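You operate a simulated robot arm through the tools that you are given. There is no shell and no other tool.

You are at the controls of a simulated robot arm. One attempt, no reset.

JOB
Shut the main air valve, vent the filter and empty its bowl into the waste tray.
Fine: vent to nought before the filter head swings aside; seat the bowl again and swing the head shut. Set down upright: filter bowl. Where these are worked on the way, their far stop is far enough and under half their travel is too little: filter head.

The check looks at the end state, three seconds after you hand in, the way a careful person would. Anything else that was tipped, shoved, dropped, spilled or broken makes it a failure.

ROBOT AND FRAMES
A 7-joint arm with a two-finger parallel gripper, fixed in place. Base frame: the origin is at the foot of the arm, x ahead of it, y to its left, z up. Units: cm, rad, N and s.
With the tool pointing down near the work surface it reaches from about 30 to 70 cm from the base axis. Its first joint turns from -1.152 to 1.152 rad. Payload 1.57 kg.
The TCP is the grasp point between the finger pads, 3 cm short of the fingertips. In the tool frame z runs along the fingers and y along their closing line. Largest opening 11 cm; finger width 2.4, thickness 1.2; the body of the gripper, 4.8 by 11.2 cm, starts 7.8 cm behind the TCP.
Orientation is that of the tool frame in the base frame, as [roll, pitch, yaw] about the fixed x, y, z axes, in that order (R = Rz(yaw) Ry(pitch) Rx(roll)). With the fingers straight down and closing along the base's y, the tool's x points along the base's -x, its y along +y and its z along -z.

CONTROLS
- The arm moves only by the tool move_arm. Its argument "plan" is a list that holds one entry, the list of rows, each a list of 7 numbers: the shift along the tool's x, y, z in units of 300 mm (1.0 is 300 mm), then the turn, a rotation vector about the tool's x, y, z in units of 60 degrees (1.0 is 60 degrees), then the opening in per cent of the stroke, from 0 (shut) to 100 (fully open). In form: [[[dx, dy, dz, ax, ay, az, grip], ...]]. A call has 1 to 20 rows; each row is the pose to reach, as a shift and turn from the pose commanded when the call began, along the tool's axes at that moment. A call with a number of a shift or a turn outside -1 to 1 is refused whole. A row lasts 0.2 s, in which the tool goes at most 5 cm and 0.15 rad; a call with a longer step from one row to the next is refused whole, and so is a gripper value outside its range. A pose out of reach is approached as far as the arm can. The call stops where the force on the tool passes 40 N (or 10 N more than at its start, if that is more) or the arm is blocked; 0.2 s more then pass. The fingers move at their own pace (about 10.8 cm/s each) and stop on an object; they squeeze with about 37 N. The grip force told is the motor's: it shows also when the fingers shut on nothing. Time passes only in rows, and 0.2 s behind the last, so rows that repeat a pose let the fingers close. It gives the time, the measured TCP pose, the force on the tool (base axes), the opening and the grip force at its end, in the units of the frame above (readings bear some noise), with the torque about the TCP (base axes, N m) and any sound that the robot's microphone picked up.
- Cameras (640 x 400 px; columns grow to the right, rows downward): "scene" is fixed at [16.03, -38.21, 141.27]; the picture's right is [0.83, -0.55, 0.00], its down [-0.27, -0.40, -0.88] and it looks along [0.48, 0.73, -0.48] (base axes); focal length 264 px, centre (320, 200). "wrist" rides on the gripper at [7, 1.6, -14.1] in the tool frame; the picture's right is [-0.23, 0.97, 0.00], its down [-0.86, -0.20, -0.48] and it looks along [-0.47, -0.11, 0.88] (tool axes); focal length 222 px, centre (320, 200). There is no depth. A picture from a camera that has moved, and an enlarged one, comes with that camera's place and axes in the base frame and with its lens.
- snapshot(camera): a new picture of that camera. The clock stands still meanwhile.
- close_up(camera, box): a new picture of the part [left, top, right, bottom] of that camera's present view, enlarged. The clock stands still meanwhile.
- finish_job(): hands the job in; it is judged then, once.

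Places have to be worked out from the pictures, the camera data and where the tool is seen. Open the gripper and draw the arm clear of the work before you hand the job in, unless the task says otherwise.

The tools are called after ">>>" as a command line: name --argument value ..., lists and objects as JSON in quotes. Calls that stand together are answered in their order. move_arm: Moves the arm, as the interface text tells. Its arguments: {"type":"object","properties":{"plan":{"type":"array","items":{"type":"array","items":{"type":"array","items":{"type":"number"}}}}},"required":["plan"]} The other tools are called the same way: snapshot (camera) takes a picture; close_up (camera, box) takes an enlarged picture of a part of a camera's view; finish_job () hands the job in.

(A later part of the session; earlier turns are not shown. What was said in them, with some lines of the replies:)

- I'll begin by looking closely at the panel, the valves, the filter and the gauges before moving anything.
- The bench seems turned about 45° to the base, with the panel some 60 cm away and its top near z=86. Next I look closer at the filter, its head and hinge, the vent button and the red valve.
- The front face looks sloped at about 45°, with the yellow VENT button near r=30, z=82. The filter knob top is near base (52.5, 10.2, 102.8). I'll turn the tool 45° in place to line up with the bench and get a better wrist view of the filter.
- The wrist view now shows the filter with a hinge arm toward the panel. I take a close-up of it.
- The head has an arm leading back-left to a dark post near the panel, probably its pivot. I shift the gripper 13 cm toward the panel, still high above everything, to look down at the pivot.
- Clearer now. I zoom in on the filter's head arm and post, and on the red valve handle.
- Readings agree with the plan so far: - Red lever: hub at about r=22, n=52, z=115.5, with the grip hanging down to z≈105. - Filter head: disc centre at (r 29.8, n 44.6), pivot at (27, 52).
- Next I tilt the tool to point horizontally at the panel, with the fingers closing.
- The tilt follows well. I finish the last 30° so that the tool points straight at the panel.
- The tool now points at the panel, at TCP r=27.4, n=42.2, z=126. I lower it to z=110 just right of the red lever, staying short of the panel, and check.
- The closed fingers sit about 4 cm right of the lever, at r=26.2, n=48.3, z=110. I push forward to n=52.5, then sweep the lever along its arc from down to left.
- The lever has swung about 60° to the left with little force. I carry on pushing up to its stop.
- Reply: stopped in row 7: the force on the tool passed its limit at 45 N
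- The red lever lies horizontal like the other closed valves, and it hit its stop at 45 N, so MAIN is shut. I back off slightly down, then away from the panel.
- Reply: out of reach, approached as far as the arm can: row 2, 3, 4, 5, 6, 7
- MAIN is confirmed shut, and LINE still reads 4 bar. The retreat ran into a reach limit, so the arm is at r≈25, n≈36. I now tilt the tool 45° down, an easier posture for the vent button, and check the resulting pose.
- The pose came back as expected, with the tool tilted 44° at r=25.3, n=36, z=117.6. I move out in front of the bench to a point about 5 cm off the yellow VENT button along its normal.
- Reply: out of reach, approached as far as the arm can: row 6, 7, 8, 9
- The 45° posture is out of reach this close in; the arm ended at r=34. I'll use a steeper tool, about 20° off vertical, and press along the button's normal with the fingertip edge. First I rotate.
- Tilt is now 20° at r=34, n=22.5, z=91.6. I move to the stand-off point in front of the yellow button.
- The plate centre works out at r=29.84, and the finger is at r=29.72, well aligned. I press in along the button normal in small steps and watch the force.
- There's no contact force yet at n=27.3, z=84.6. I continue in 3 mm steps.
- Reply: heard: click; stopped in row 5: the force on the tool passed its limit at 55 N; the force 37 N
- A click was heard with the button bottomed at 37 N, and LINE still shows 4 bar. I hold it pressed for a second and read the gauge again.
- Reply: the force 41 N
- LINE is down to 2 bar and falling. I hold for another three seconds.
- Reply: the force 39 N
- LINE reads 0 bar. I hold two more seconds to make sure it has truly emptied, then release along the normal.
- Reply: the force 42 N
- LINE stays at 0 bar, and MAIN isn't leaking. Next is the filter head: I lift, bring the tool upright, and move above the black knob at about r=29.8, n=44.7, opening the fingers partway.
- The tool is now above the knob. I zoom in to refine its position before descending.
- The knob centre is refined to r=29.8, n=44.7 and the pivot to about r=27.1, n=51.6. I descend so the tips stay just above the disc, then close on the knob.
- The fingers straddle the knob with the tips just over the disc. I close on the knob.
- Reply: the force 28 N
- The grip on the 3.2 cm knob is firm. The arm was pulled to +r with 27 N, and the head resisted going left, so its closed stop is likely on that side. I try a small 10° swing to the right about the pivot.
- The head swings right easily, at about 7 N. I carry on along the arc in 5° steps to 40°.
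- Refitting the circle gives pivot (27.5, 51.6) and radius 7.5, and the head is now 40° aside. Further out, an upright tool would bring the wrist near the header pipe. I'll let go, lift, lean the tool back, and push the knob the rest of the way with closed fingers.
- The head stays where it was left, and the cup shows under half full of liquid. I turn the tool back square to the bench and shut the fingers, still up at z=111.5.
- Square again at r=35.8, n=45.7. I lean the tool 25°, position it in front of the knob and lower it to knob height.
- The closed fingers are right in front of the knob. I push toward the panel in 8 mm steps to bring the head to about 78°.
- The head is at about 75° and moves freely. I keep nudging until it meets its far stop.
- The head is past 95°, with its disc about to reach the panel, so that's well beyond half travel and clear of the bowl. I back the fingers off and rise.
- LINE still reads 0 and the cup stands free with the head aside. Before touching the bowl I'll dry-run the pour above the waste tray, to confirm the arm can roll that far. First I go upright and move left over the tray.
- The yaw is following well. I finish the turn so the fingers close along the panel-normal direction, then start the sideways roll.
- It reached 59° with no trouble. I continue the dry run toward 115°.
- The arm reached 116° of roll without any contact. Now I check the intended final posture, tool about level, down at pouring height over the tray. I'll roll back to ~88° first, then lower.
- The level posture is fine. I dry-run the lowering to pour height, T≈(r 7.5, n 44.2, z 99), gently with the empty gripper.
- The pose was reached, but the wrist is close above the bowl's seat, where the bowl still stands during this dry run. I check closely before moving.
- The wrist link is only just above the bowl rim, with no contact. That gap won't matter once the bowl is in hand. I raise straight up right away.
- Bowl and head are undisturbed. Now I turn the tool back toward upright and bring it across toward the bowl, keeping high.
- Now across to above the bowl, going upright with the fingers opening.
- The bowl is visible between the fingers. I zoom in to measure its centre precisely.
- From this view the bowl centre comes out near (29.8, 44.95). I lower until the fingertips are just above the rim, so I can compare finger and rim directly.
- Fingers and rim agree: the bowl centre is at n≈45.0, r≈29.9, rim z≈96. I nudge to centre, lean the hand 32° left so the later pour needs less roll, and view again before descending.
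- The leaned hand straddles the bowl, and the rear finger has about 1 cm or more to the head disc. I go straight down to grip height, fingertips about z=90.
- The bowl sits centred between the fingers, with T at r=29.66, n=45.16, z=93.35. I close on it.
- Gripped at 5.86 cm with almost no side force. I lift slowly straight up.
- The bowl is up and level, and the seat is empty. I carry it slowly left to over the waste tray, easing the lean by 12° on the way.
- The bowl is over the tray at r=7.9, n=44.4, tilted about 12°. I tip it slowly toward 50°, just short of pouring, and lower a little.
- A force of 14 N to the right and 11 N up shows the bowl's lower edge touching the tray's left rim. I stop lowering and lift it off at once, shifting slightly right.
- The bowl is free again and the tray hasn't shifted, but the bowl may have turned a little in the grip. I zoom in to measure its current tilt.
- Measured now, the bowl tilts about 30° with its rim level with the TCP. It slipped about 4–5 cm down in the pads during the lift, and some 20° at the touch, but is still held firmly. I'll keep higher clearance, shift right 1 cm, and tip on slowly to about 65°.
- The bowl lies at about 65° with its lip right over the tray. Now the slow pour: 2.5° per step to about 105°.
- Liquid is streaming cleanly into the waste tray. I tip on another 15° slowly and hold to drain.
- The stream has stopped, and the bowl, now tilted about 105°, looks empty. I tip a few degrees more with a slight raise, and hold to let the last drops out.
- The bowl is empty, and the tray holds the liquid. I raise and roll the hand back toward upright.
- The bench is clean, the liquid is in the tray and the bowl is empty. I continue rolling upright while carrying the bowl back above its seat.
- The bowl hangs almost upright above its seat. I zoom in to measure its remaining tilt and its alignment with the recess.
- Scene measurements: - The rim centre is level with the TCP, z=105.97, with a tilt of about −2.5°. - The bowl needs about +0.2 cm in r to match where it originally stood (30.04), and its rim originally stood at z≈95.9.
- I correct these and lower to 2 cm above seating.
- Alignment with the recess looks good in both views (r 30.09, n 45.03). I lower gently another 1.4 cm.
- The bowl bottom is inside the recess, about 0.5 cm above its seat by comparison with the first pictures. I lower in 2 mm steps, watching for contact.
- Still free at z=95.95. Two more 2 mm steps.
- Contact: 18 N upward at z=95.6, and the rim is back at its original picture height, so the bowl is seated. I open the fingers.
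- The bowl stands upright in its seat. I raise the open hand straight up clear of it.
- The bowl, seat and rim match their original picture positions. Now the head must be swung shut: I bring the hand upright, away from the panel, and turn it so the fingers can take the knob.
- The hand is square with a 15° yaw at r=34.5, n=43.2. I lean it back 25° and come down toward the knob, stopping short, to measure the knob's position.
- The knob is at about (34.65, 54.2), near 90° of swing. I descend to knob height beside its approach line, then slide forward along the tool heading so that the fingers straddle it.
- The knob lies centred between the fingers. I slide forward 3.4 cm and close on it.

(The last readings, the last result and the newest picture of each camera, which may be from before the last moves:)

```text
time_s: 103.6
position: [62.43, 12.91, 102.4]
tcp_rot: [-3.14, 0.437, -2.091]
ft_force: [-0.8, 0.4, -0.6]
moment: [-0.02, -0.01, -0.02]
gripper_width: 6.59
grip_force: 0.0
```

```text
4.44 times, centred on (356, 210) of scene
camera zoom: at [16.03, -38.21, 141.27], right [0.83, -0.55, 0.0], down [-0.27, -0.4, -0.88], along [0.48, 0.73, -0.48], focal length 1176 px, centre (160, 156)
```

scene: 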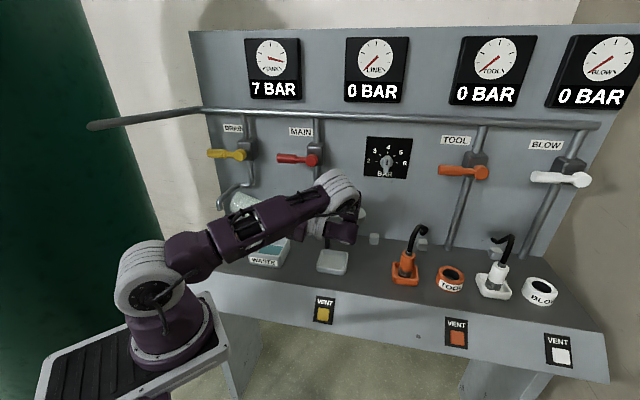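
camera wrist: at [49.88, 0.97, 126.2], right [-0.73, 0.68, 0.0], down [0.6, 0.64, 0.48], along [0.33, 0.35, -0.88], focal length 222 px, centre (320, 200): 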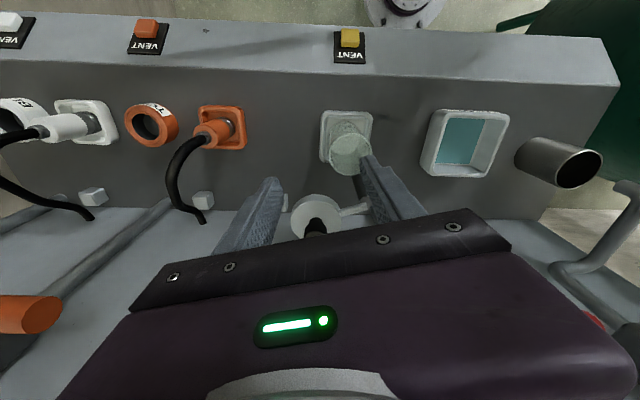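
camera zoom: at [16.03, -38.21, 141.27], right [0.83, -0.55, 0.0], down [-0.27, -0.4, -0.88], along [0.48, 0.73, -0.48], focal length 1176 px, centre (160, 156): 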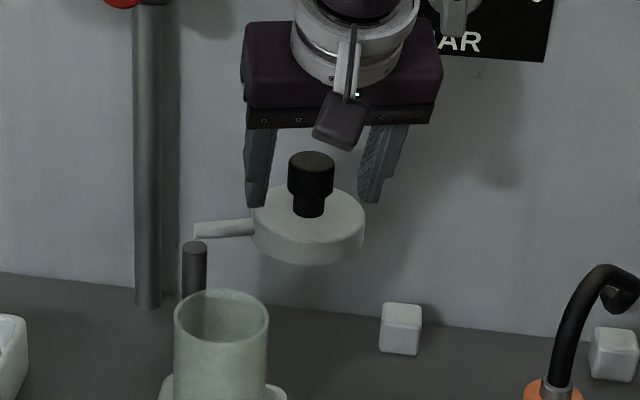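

The knob is centred between the pads. I close on it.

>>> move_arm --plan '[[[0, 0, 0, 0, 0, 0, 35], [0, 0, 0, 0, 0, 0, 20], [0, 0, 0, 0, 0, 0, 10], [0, 0, 0, 0, 0, 0, 10]]]'

>>> close_up --camera "wrist" --box '[220, 90, 420, 240]'

```text
time_s: 104.6
position: [62.53, 12.76, 102.42]
tcp_rot: [-3.138, 0.435, -2.091]
ft_force: [12.1, -4.1, -4.0]
moment: [-0.02, -0.38, -0.37]
gripper_width: 3.06
grip_force: 40.2
```

```text
2.67 times, centred on (320, 165) of wrist
camera zoom: at [54.81, 2.96, 112.41], right [-0.74, 0.66, 0.09], down [0.46, 0.4, 0.8], along [0.49, 0.63, -0.6], focal length 592 px, centre (320, 293)
```

zoom: 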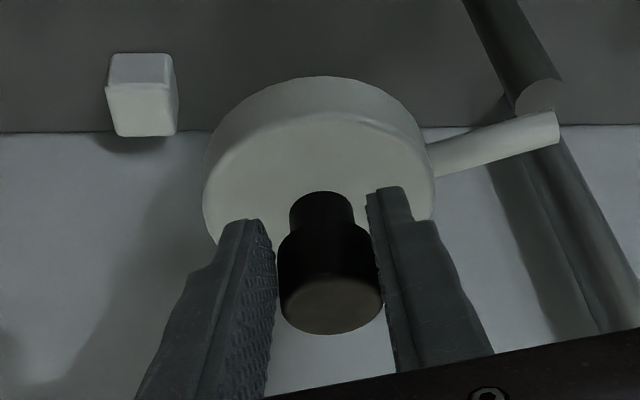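

The grip holds at 3.06 cm with light load. I start swinging the head back about the pivot, turning the hand with it: 20° first.

>>> move_arm --plan '[[[0.0213, -0.0002, -0.0099, 0.0351, 0, 0.0756, 10], [0.0416, 0.0041, -0.0193, 0.0702, 0, 0.1512, 10], [0.0614, 0.0101, -0.0285, 0.1053, 0, 0.2268, 10], [0.0808, 0.018, -0.0375, 0.1403, 0, 0.3023, 10], [0.0808, 0.018, -0.0375, 0.1403, 0, 0.3023, 10]]]'

>>> close_up --camera "scene" --box '[290, 175, 402, 265]'

```text
time_s: 105.8
position: [60.28, 10.92, 102.49]
tcp_rot: [3.138, 0.435, -2.437]
ft_force: [-16.1, 16.3, 6.2]
moment: [-0.02, 0.48, 0.43]
gripper_width: 3.04
grip_force: 39.6
```

```text
4.44 times, centred on (346, 220) of scene
camera zoom: at [15.97, -38.16, 141.29], right [0.83, -0.55, 0.0], down [-0.27, -0.4, -0.88], along [0.48, 0.73, -0.48], focal length 1176 px, centre (204, 111)
```

zoom: 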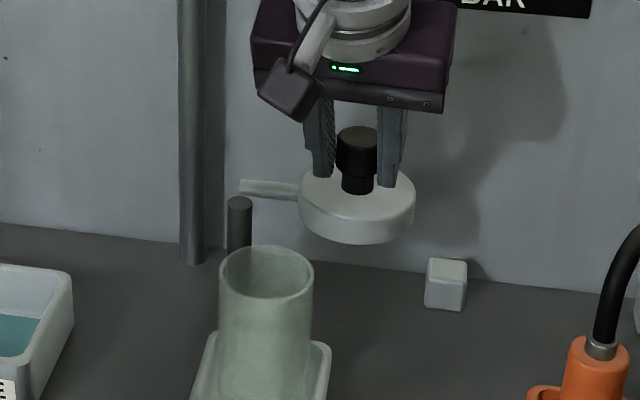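

The head follows, though 23 N of inward pull says my radius is slightly long. I refit the pivot to about (27.3, 52.05), correct the path and continue 30° further.

>>> move_arm --plan '[[[0.0273, 0.0119, -0.0127, 0.0351, 0, 0.0756, 10], [0.0471, 0.0178, -0.0219, 0.0702, 0, 0.1512, 10], [0.0665, 0.0257, -0.0309, 0.1053, 0, 0.2268, 10], [0.0855, 0.0357, -0.0398, 0.1403, 0, 0.3023, 10], [0.1033, 0.0472, -0.048, 0.1754, 0, 0.3779, 10], [0.1201, 0.0604, -0.0558, 0.2105, 0, 0.4535, 10], [0.1201, 0.0604, -0.0558, 0.2105, 0, 0.4535, 10]]]'

>>> close_up --camera "scene" --box '[290, 185, 402, 275]'

```text
time_s: 107.4
position: [56.32, 9.8, 102.48]
tcp_rot: [3.14, 0.437, -2.962]
ft_force: [-9.6, 26.0, 0.4]
moment: [0.17, 0.68, 0.7]
gripper_width: 3.03
grip_force: 40.2
```

```text
4.44 times, centred on (346, 230) of scene
camera zoom: at [16.0, -38.13, 141.3], right [0.83, -0.55, 0.0], down [-0.27, -0.4, -0.88], along [0.48, 0.73, -0.48], focal length 1176 px, centre (204, 67)
```

zoom: 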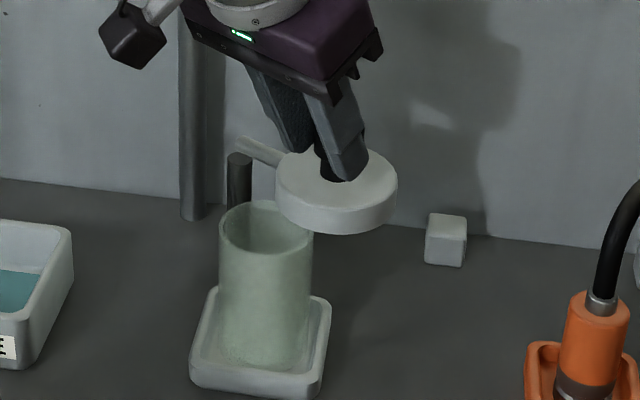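

The head is about 60° closed-in, and the pull is inward again at 27 N. I pull the path a little inward and go on another 20°.

>>> move_arm --plan '[[[0.0258, 0.0107, -0.012, 0.0351, 0, 0.0756, 10], [0.048, 0.0172, -0.0223, 0.0702, 0, 0.1512, 10], [0.0694, 0.0261, -0.0322, 0.1053, 0, 0.2268, 10], [0.0902, 0.0365, -0.0419, 0.1403, 0, 0.3023, 10], [0.0902, 0.0365, -0.0419, 0.1403, 0, 0.3023, 10]]]'

>>> close_up --camera "scene" --box '[290, 185, 402, 275]'

```text
time_s: 108.6
position: [53.37, 10.3, 102.5]
tcp_rot: [3.137, 0.437, 2.971]
ft_force: [10.2, 28.2, -4.1]
moment: [0.32, -0.52, 0.08]
gripper_width: 3.06
grip_force: 39.1
```

```text
4.44 times, centred on (346, 230) of scene
camera zoom: at [16.06, -38.12, 141.29], right [0.83, -0.55, 0.0], down [-0.27, -0.4, -0.88], along [0.48, 0.73, -0.48], focal length 1176 px, centre (204, 67)
```

zoom: 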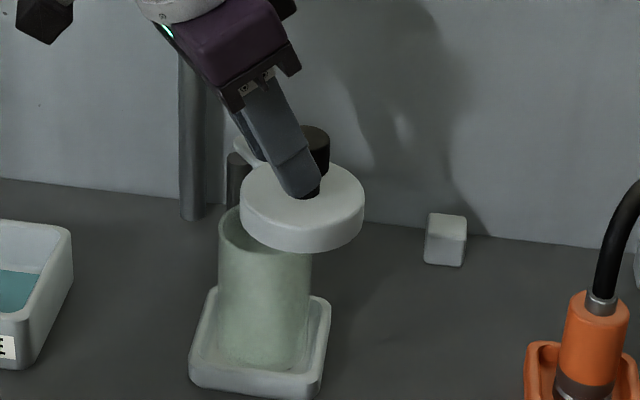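

About 10° remain. The pull is 30 N inward, so I correct inward and go slowly to the closed stop.

>>> move_arm --plan '[[[0.009, 0.007, -0.004, 0.0176, 0, 0.0378, 10], [0.0184, 0.0099, -0.0086, 0.0351, 0, 0.0756, 10], [0.028, 0.0135, -0.013, 0.0527, 0, 0.1134, 10], [0.0378, 0.0172, -0.0176, 0.0702, 0, 0.1512, 10], [0.0378, 0.0172, -0.0176, 0.0702, 0, 0.1512, 10]]]'

>>> close_up --camera "scene" --box '[290, 185, 402, 275]'

>>> snapshot --camera "wrist"

```text
time_s: 109.8
position: [52.06, 10.87, 102.5]
tcp_rot: [3.14, 0.439, 2.794]
ft_force: [5.2, 23.5, 7.8]
moment: [0.21, -0.26, 0.55]
gripper_width: 3.05
grip_force: 39.9
```

```text
4.44 times, centred on (346, 230) of scene
camera zoom: at [16.03, -38.14, 141.29], right [0.83, -0.55, 0.0], down [-0.27, -0.4, -0.88], along [0.48, 0.73, -0.48], focal length 1176 px, centre (204, 67)
```

zoom: 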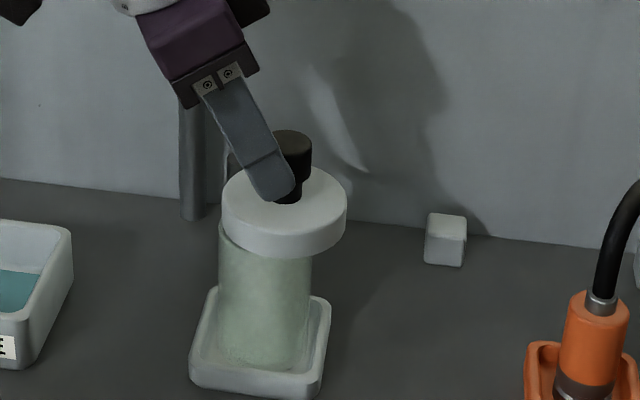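

```text
taken
camera wrist: at [41.01, 16.7, 112.45], right [0.52, 0.85, 0.1], down [0.47, -0.38, 0.8], along [0.71, -0.37, -0.6], focal length 222 px, centre (320, 200)
```

wrist: 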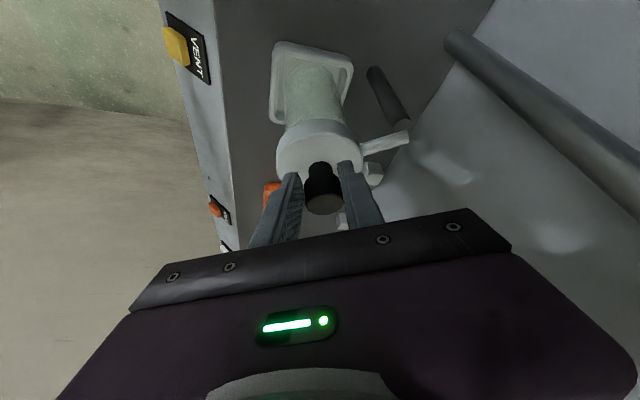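

The disc is over the bowl, but the knob has slipped toward the fingertips and about 1.3 cm of swing remains. I'll release, rise, and push the knob shut from its right side with closed fingers.

>>> move_arm --plan '[[[0, 0, 0, 0, 0, 0, 30], [0, 0, 0, 0, 0, 0, 60], [0, 0, 0, 0, 0, 0, 60], [-0.028, 0, -0.0605, 0, 0, 0, 60], [-0.07, 0, -0.151, 0, 0, 0, 60], [-0.112, 0, -0.242, 0, 0, 0, 60], [-0.112, 0, -0.242, 0, 0, 0, 60]]]'

>>> close_up --camera "scene" --box '[290, 185, 402, 275]'

```text
time_s: 111.4
position: [52.05, 10.89, 110.59]
tcp_rot: [3.139, 0.436, 2.795]
ft_force: [0.4, -0.5, 0.3]
moment: [0.0, -0.01, 0.0]
gripper_width: 6.61
grip_force: 0.1
```

```text
4.44 times, centred on (346, 230) of scene
camera zoom: at [16.03, -38.21, 141.27], right [0.83, -0.55, 0.0], down [-0.27, -0.4, -0.88], along [0.48, 0.73, -0.48], focal length 1176 px, centre (204, 67)
```

zoom: 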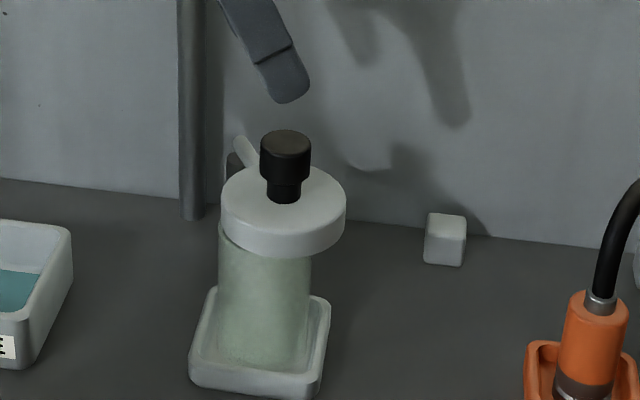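

The knob is now near (31.2, 44.95), with about 1.1 cm to go. I bring the tool upright, shut the fingers and move to the knob's right side.

>>> move_arm --plan '[[[-0.064, -0.006, 0.025, 0, 0.139, 0, 0], [-0.128, -0.012, 0.049, 0, 0.278, 0, 0], [-0.1916, -0.0185, 0.0741, 0, 0.4167, 0, 0], [-0.1916, -0.0185, 0.0741, 0, 0.4167, 0, 0]]]'

>>> move_arm --plan '[[[0, 0, 0.1, 0, 0, 0, 0], [0, 0, 0.2, 0, 0, 0, 0], [0, 0, 0.28, 0, 0, 0, 0], [0, 0, 0.28, 0, 0, 0, 0]]]'

>>> close_up --camera "scene" --box '[290, 185, 402, 275]'

>>> snapshot --camera "wrist"

```text
time_s: 112.4
position: [57.7, 8.31, 110.86]
tcp_rot: [3.14, -0.002, 2.795]
ft_force: [0.4, 0.1, 0.2]
moment: [-0.04, 0.01, -0.03]
gripper_width: 0.01
grip_force: 21.7
```

```text
time_s: 113.4
position: [57.62, 8.31, 102.47]
tcp_rot: [3.14, 0.0, 2.796]
ft_force: [-0.4, 0.2, 0.0]
moment: [0.01, -0.02, 0.0]
gripper_width: 0.0
grip_force: 21.5
```

```text
4.44 times, centred on (346, 230) of scene
camera zoom: at [16.03, -38.21, 141.27], right [0.83, -0.55, 0.0], down [-0.27, -0.4, -0.88], along [0.48, 0.73, -0.48], focal length 1176 px, centre (204, 67)
```

zoom: 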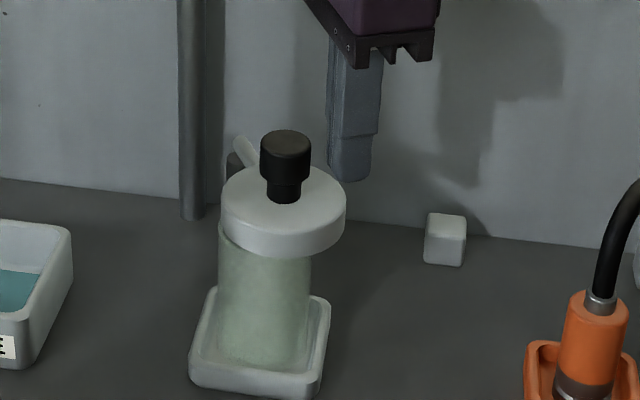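

```text
taken
camera wrist: at [51.61, 12.18, 116.64], right [0.54, 0.84, 0.0], down [0.74, -0.48, 0.48], along [0.4, -0.26, -0.88], focal length 222 px, centre (320, 200)
```

wrist: 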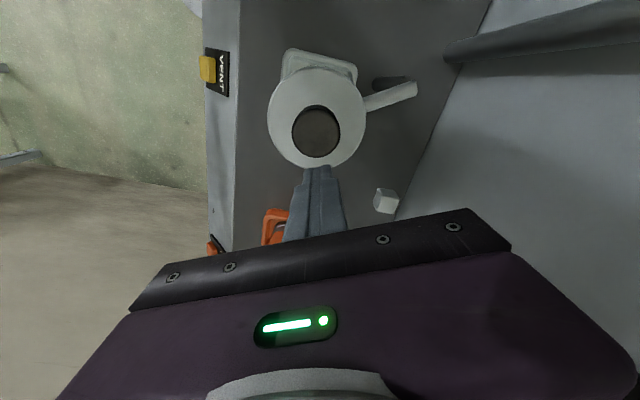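

The closed fingers are lined up with the knob, and pushing along the tool's x-axis follows the closing tangent. Contact should come at about 1.3 cm. I push slowly.

>>> move_arm --plan '[[[0.02, 0, 0, 0, 0, 0, 0], [0.038, 0, 0, 0, 0, 0, 0], [0.045, 0, 0, 0, 0, 0, 0], [0.052, 0, 0, 0, 0, 0, 0], [0.059, 0, 0, 0, 0, 0, 0], [0.066, 0, 0, 0, 0, 0, 0], [0.072, 0, 0, 0, 0, 0, 0], [0.072, 0, 0, 0, 0, 0, 0]]]'

>>> close_up --camera "scene" --box '[290, 185, 402, 275]'

```text
time_s: 115.2
position: [55.62, 8.94, 102.53]
tcp_rot: [3.139, 0.0, 2.796]
ft_force: [0.1, -0.2, -0.5]
moment: [-0.01, -0.03, -0.02]
gripper_width: 0.03
grip_force: 21.6
```

```text
4.44 times, centred on (346, 230) of scene
camera zoom: at [16.03, -38.21, 141.27], right [0.83, -0.55, 0.0], down [-0.27, -0.4, -0.88], along [0.48, 0.73, -0.48], focal length 1176 px, centre (204, 67)
```

zoom: 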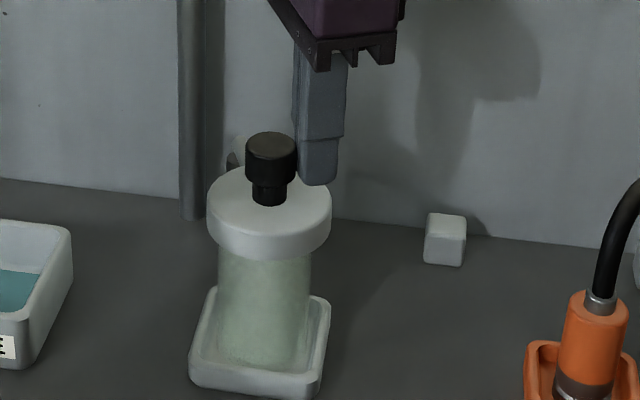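

The disc is within about 2 mm of its original position, at picture x 334.5 against 333.8. I nudge on in 1 mm steps until I feel the closed stop.

>>> move_arm --plan '[[[0.0035, 0, 0, 0, 0, 0, 0], [0.007, 0, 0, 0, 0, 0, 0], [0.0105, 0, 0, 0, 0, 0, 0], [0.0105, 0, 0, 0, 0, 0, 0]]]'

>>> close_up --camera "scene" --box '[290, 185, 402, 275]'

```text
time_s: 116.2
position: [55.37, 9.04, 102.52]
tcp_rot: [3.139, 0.0, 2.796]
ft_force: [5.4, -1.9, -2.7]
moment: [-0.03, -0.12, -0.02]
gripper_width: 0.0
grip_force: 21.4
```

```text
4.44 times, centred on (346, 230) of scene
camera zoom: at [16.05, -38.21, 141.27], right [0.83, -0.55, 0.0], down [-0.27, -0.4, -0.88], along [0.48, 0.73, -0.48], focal length 1176 px, centre (204, 67)
```

zoom: 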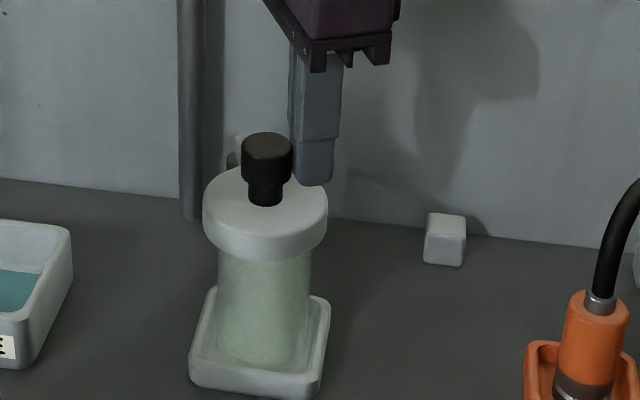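

The force has begun to rise (6 N) and the disc is back at its original place, 333.6 against 333.8. One more small push confirms the stop.

>>> move_arm --plan '[[[0.003, 0, 0, 0, 0, 0, 0], [0.006, 0, 0, 0, 0, 0, 0], [0.006, 0, 0, 0, 0, 0, 0]]]'

>>> close_up --camera "scene" --box '[290, 185, 402, 275]'

```text
time_s: 117.0
position: [55.4, 9.22, 102.52]
tcp_rot: [3.141, 0.004, 2.794]
ft_force: [26.1, -9.3, -4.5]
moment: [-0.17, -0.39, -0.08]
gripper_width: 0.0
grip_force: 21.3
```

```text
4.44 times, centred on (346, 230) of scene
camera zoom: at [16.11, -38.24, 141.25], right [0.83, -0.55, 0.0], down [-0.27, -0.4, -0.88], along [0.48, 0.73, -0.48], focal length 1176 px, centre (204, 67)
```

zoom: 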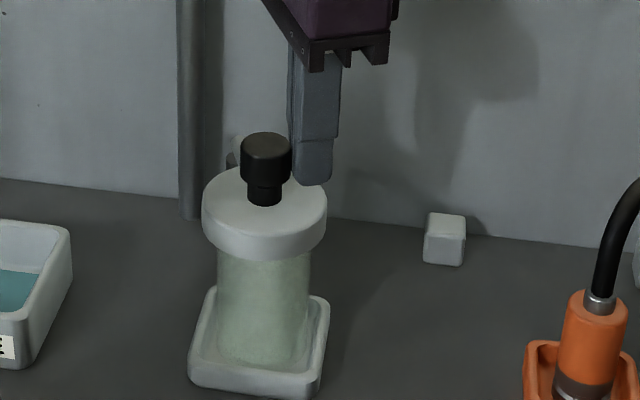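

The push rose to 28 N with no further motion, so the head is shut against its stop. I back off sideways, go up, then draw the arm away toward the robot.

>>> move_arm --plan '[[[-0.02, 0, 0, 0, 0, 0, 0], [-0.07, 0, 0, 0, 0, 0, 0], [-0.08, 0, -0.14, 0, 0, 0, 0], [-0.08, 0, -0.28, 0, 0, 0, 20], [-0.08, 0, -0.42, 0, 0, 0, 50], [-0.03, -0.1, -0.5, 0, 0, 0, 80], [0.02, -0.22, -0.55, 0, 0, 0, 100], [0.06, -0.32, -0.55, 0, 0, 0, 100], [0.06, -0.32, -0.55, 0, 0, 0, 100]]]'

>>> snapshot --camera "scene"

>>> close_up --camera "scene" --box '[290, 195, 402, 285]'

>>> close_up --camera "scene" --box '[200, 200, 328, 290]'

>>> snapshot --camera "wrist"

```text
time_s: 119.0
position: [50.12, 0.63, 119.04]
tcp_rot: [3.14, 0.001, 2.795]
ft_force: [0.1, 0.4, 0.3]
moment: [0.02, 0.0, -0.01]
gripper_width: 10.98
grip_force: 0.2
```

```text
taken
```

scene: 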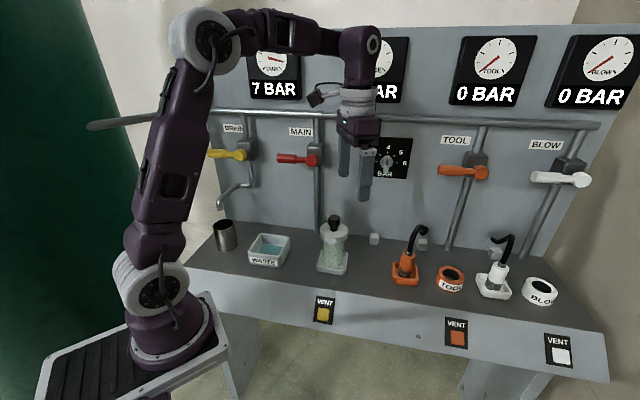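

```text
4.44 times, centred on (346, 240) of scene
camera zoom: at [16.03, -38.21, 141.27], right [0.83, -0.55, 0.0], down [-0.27, -0.4, -0.88], along [0.48, 0.73, -0.48], focal length 1176 px, centre (204, 22)
```

zoom: 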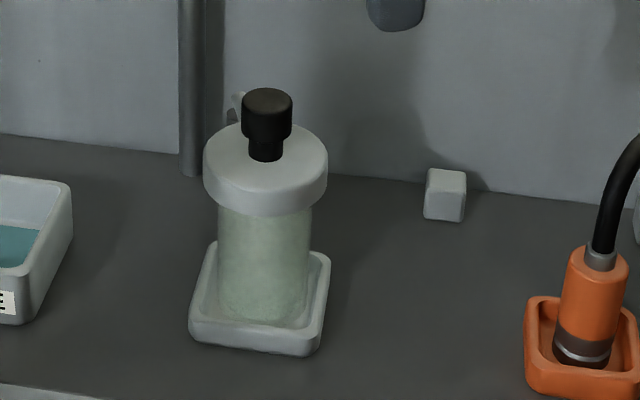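

```text
4.44 times, centred on (264, 245) of scene
camera zoom: at [16.03, -38.21, 141.27], right [0.83, -0.55, 0.0], down [-0.27, -0.4, -0.88], along [0.48, 0.73, -0.48], focal length 1176 px, centre (569, 0)
```

zoom: 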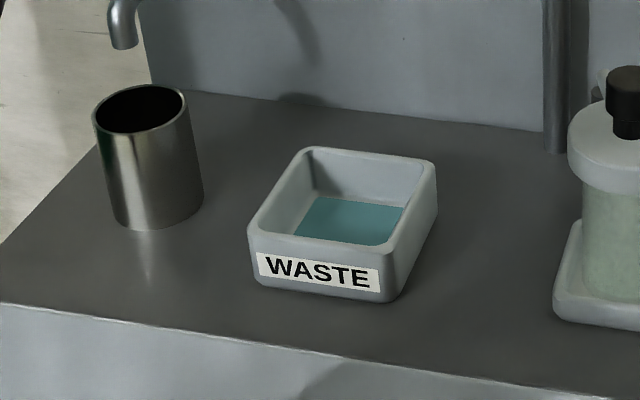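

```text
taken
camera wrist: at [44.1, 4.6, 133.22], right [0.54, 0.84, 0.0], down [0.74, -0.48, 0.48], along [0.4, -0.26, -0.88], focal length 222 px, centre (320, 200)
```

wrist: 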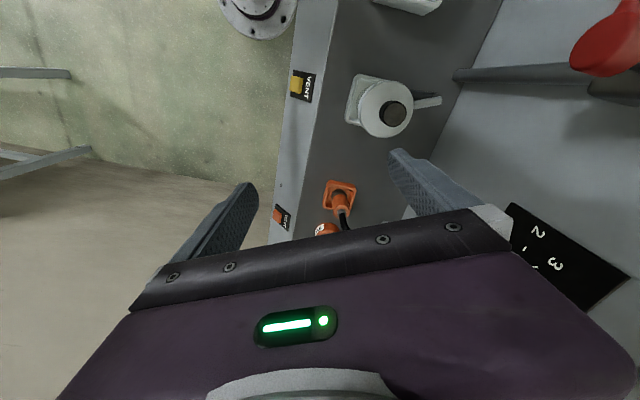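

The filter is closed and the tray holds the liquid. I draw the arm farther back so the LINE gauge is visible, and recheck the tray with the same view as at the start.

>>> move_arm --plan '[[[0.08, -0.1, -0.06, 0, 0, 0, 100], [0.16, -0.2, -0.12, 0, 0, 0, 100], [0.24, -0.3, -0.18, 0, 0, 0, 100], [0.24, -0.3, -0.18, 0, 0, 0, 100]]]'

>>> snapshot --camera "scene"

>>> close_up --camera "scene" --box '[210, 205, 306, 265]'

>>> close_up --camera "scene" --box '[300, 205, 396, 265]'

>>> close_up --camera "scene" --box '[190, 20, 420, 190]'

```text
time_s: 120.0
position: [40.37, -5.22, 124.34]
tcp_rot: [3.139, 0.0, 2.796]
ft_force: [0.6, -0.6, -0.3]
moment: [0.0, -0.01, -0.01]
gripper_width: 11.02
grip_force: 0.0
```

```text
taken
```

scene: 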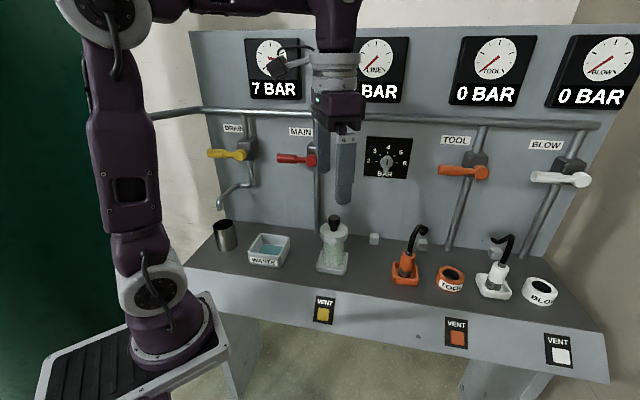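

```text
6.67 times, centred on (258, 235) of scene
camera zoom: at [16.03, -38.21, 141.27], right [0.83, -0.55, 0.0], down [-0.27, -0.4, -0.88], along [0.48, 0.73, -0.48], focal length 1763 px, centre (733, -33)
```

zoom: 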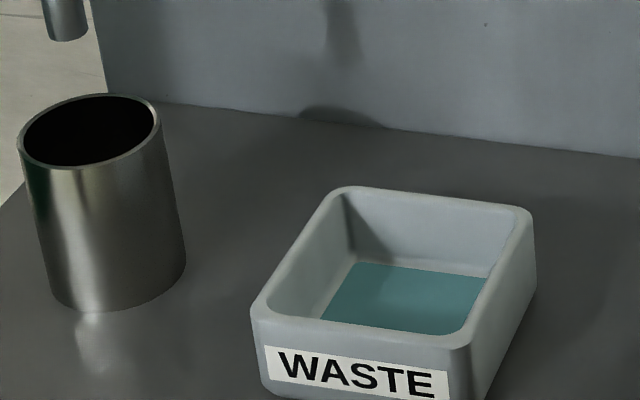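

```text
6.67 times, centred on (348, 235) of scene
camera zoom: at [16.03, -38.21, 141.27], right [0.83, -0.55, 0.0], down [-0.27, -0.4, -0.88], along [0.48, 0.73, -0.48], focal length 1763 px, centre (133, -33)
```

zoom: 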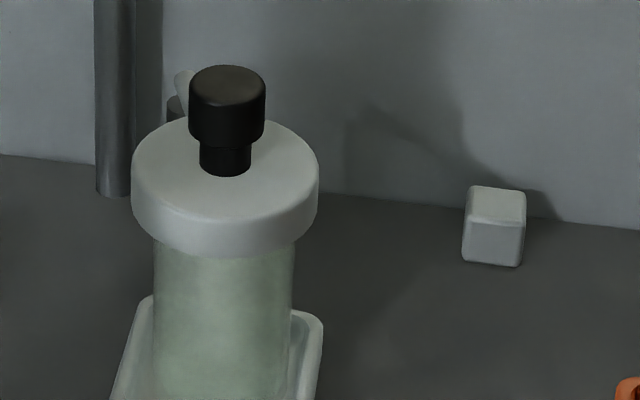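

```text
2.35 times, centred on (305, 105) of scene
camera zoom: at [16.03, -38.21, 141.27], right [0.83, -0.55, 0.0], down [-0.27, -0.4, -0.88], along [0.48, 0.73, -0.48], focal length 622 px, centre (355, 424)
```

zoom: 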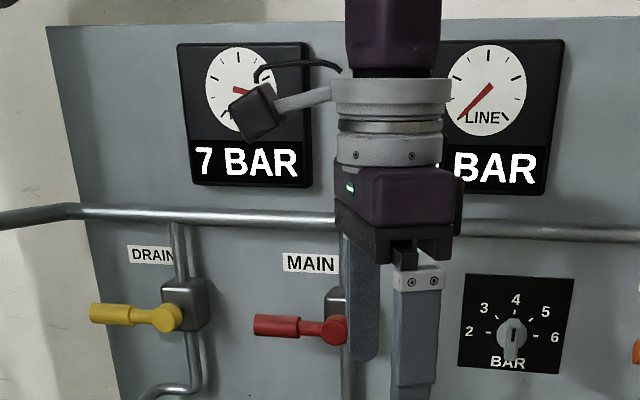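

The tray, head and bowl match the starting pictures, with the liquid now in the waste tray. LINE's needle is at zero, MAIN is shut, the gripper is open and the arm is clear. I hand in the job.

>>> finish_job

```text
The job is handed in.
```

I've handed the job in: the main air valve is shut, the filter is vented, and its bowl is emptied into the waste tray. I don't have the check's result. My last pictures, taken just before handing in, showed:

- **Main valve:** the red lever lies horizontal like the other closed valves. It hit its stop at 45 N.
- **Vent:** I held the yellow VENT button until LINE read 0 bar, and only then moved the filter head. It was still at zero at the end.
- **Filter head:** it went to about 90° aside, well past half travel but short of its far stop because the disc was nearing the panel. It is now shut against its closed stop.
- **Bowl:** it looked empty after the pour. It stands upright in its seat, matching its starting position in the pictures to about a millimetre.
- **Waste tray:** it holds the liquid, and the bench around it looks clean.

Two things went wrong on the way:

- **Slip in the grip:** the bowl slid about 4–5 cm down in the fingers as I lifted it.
- **Touch on the tray:** while I was tipping the bowl, its edge touched the tray's left rim. I lifted it off at once. The tray did not move and I saw no spill.

The gripper is open and the arm is clear of the bench.
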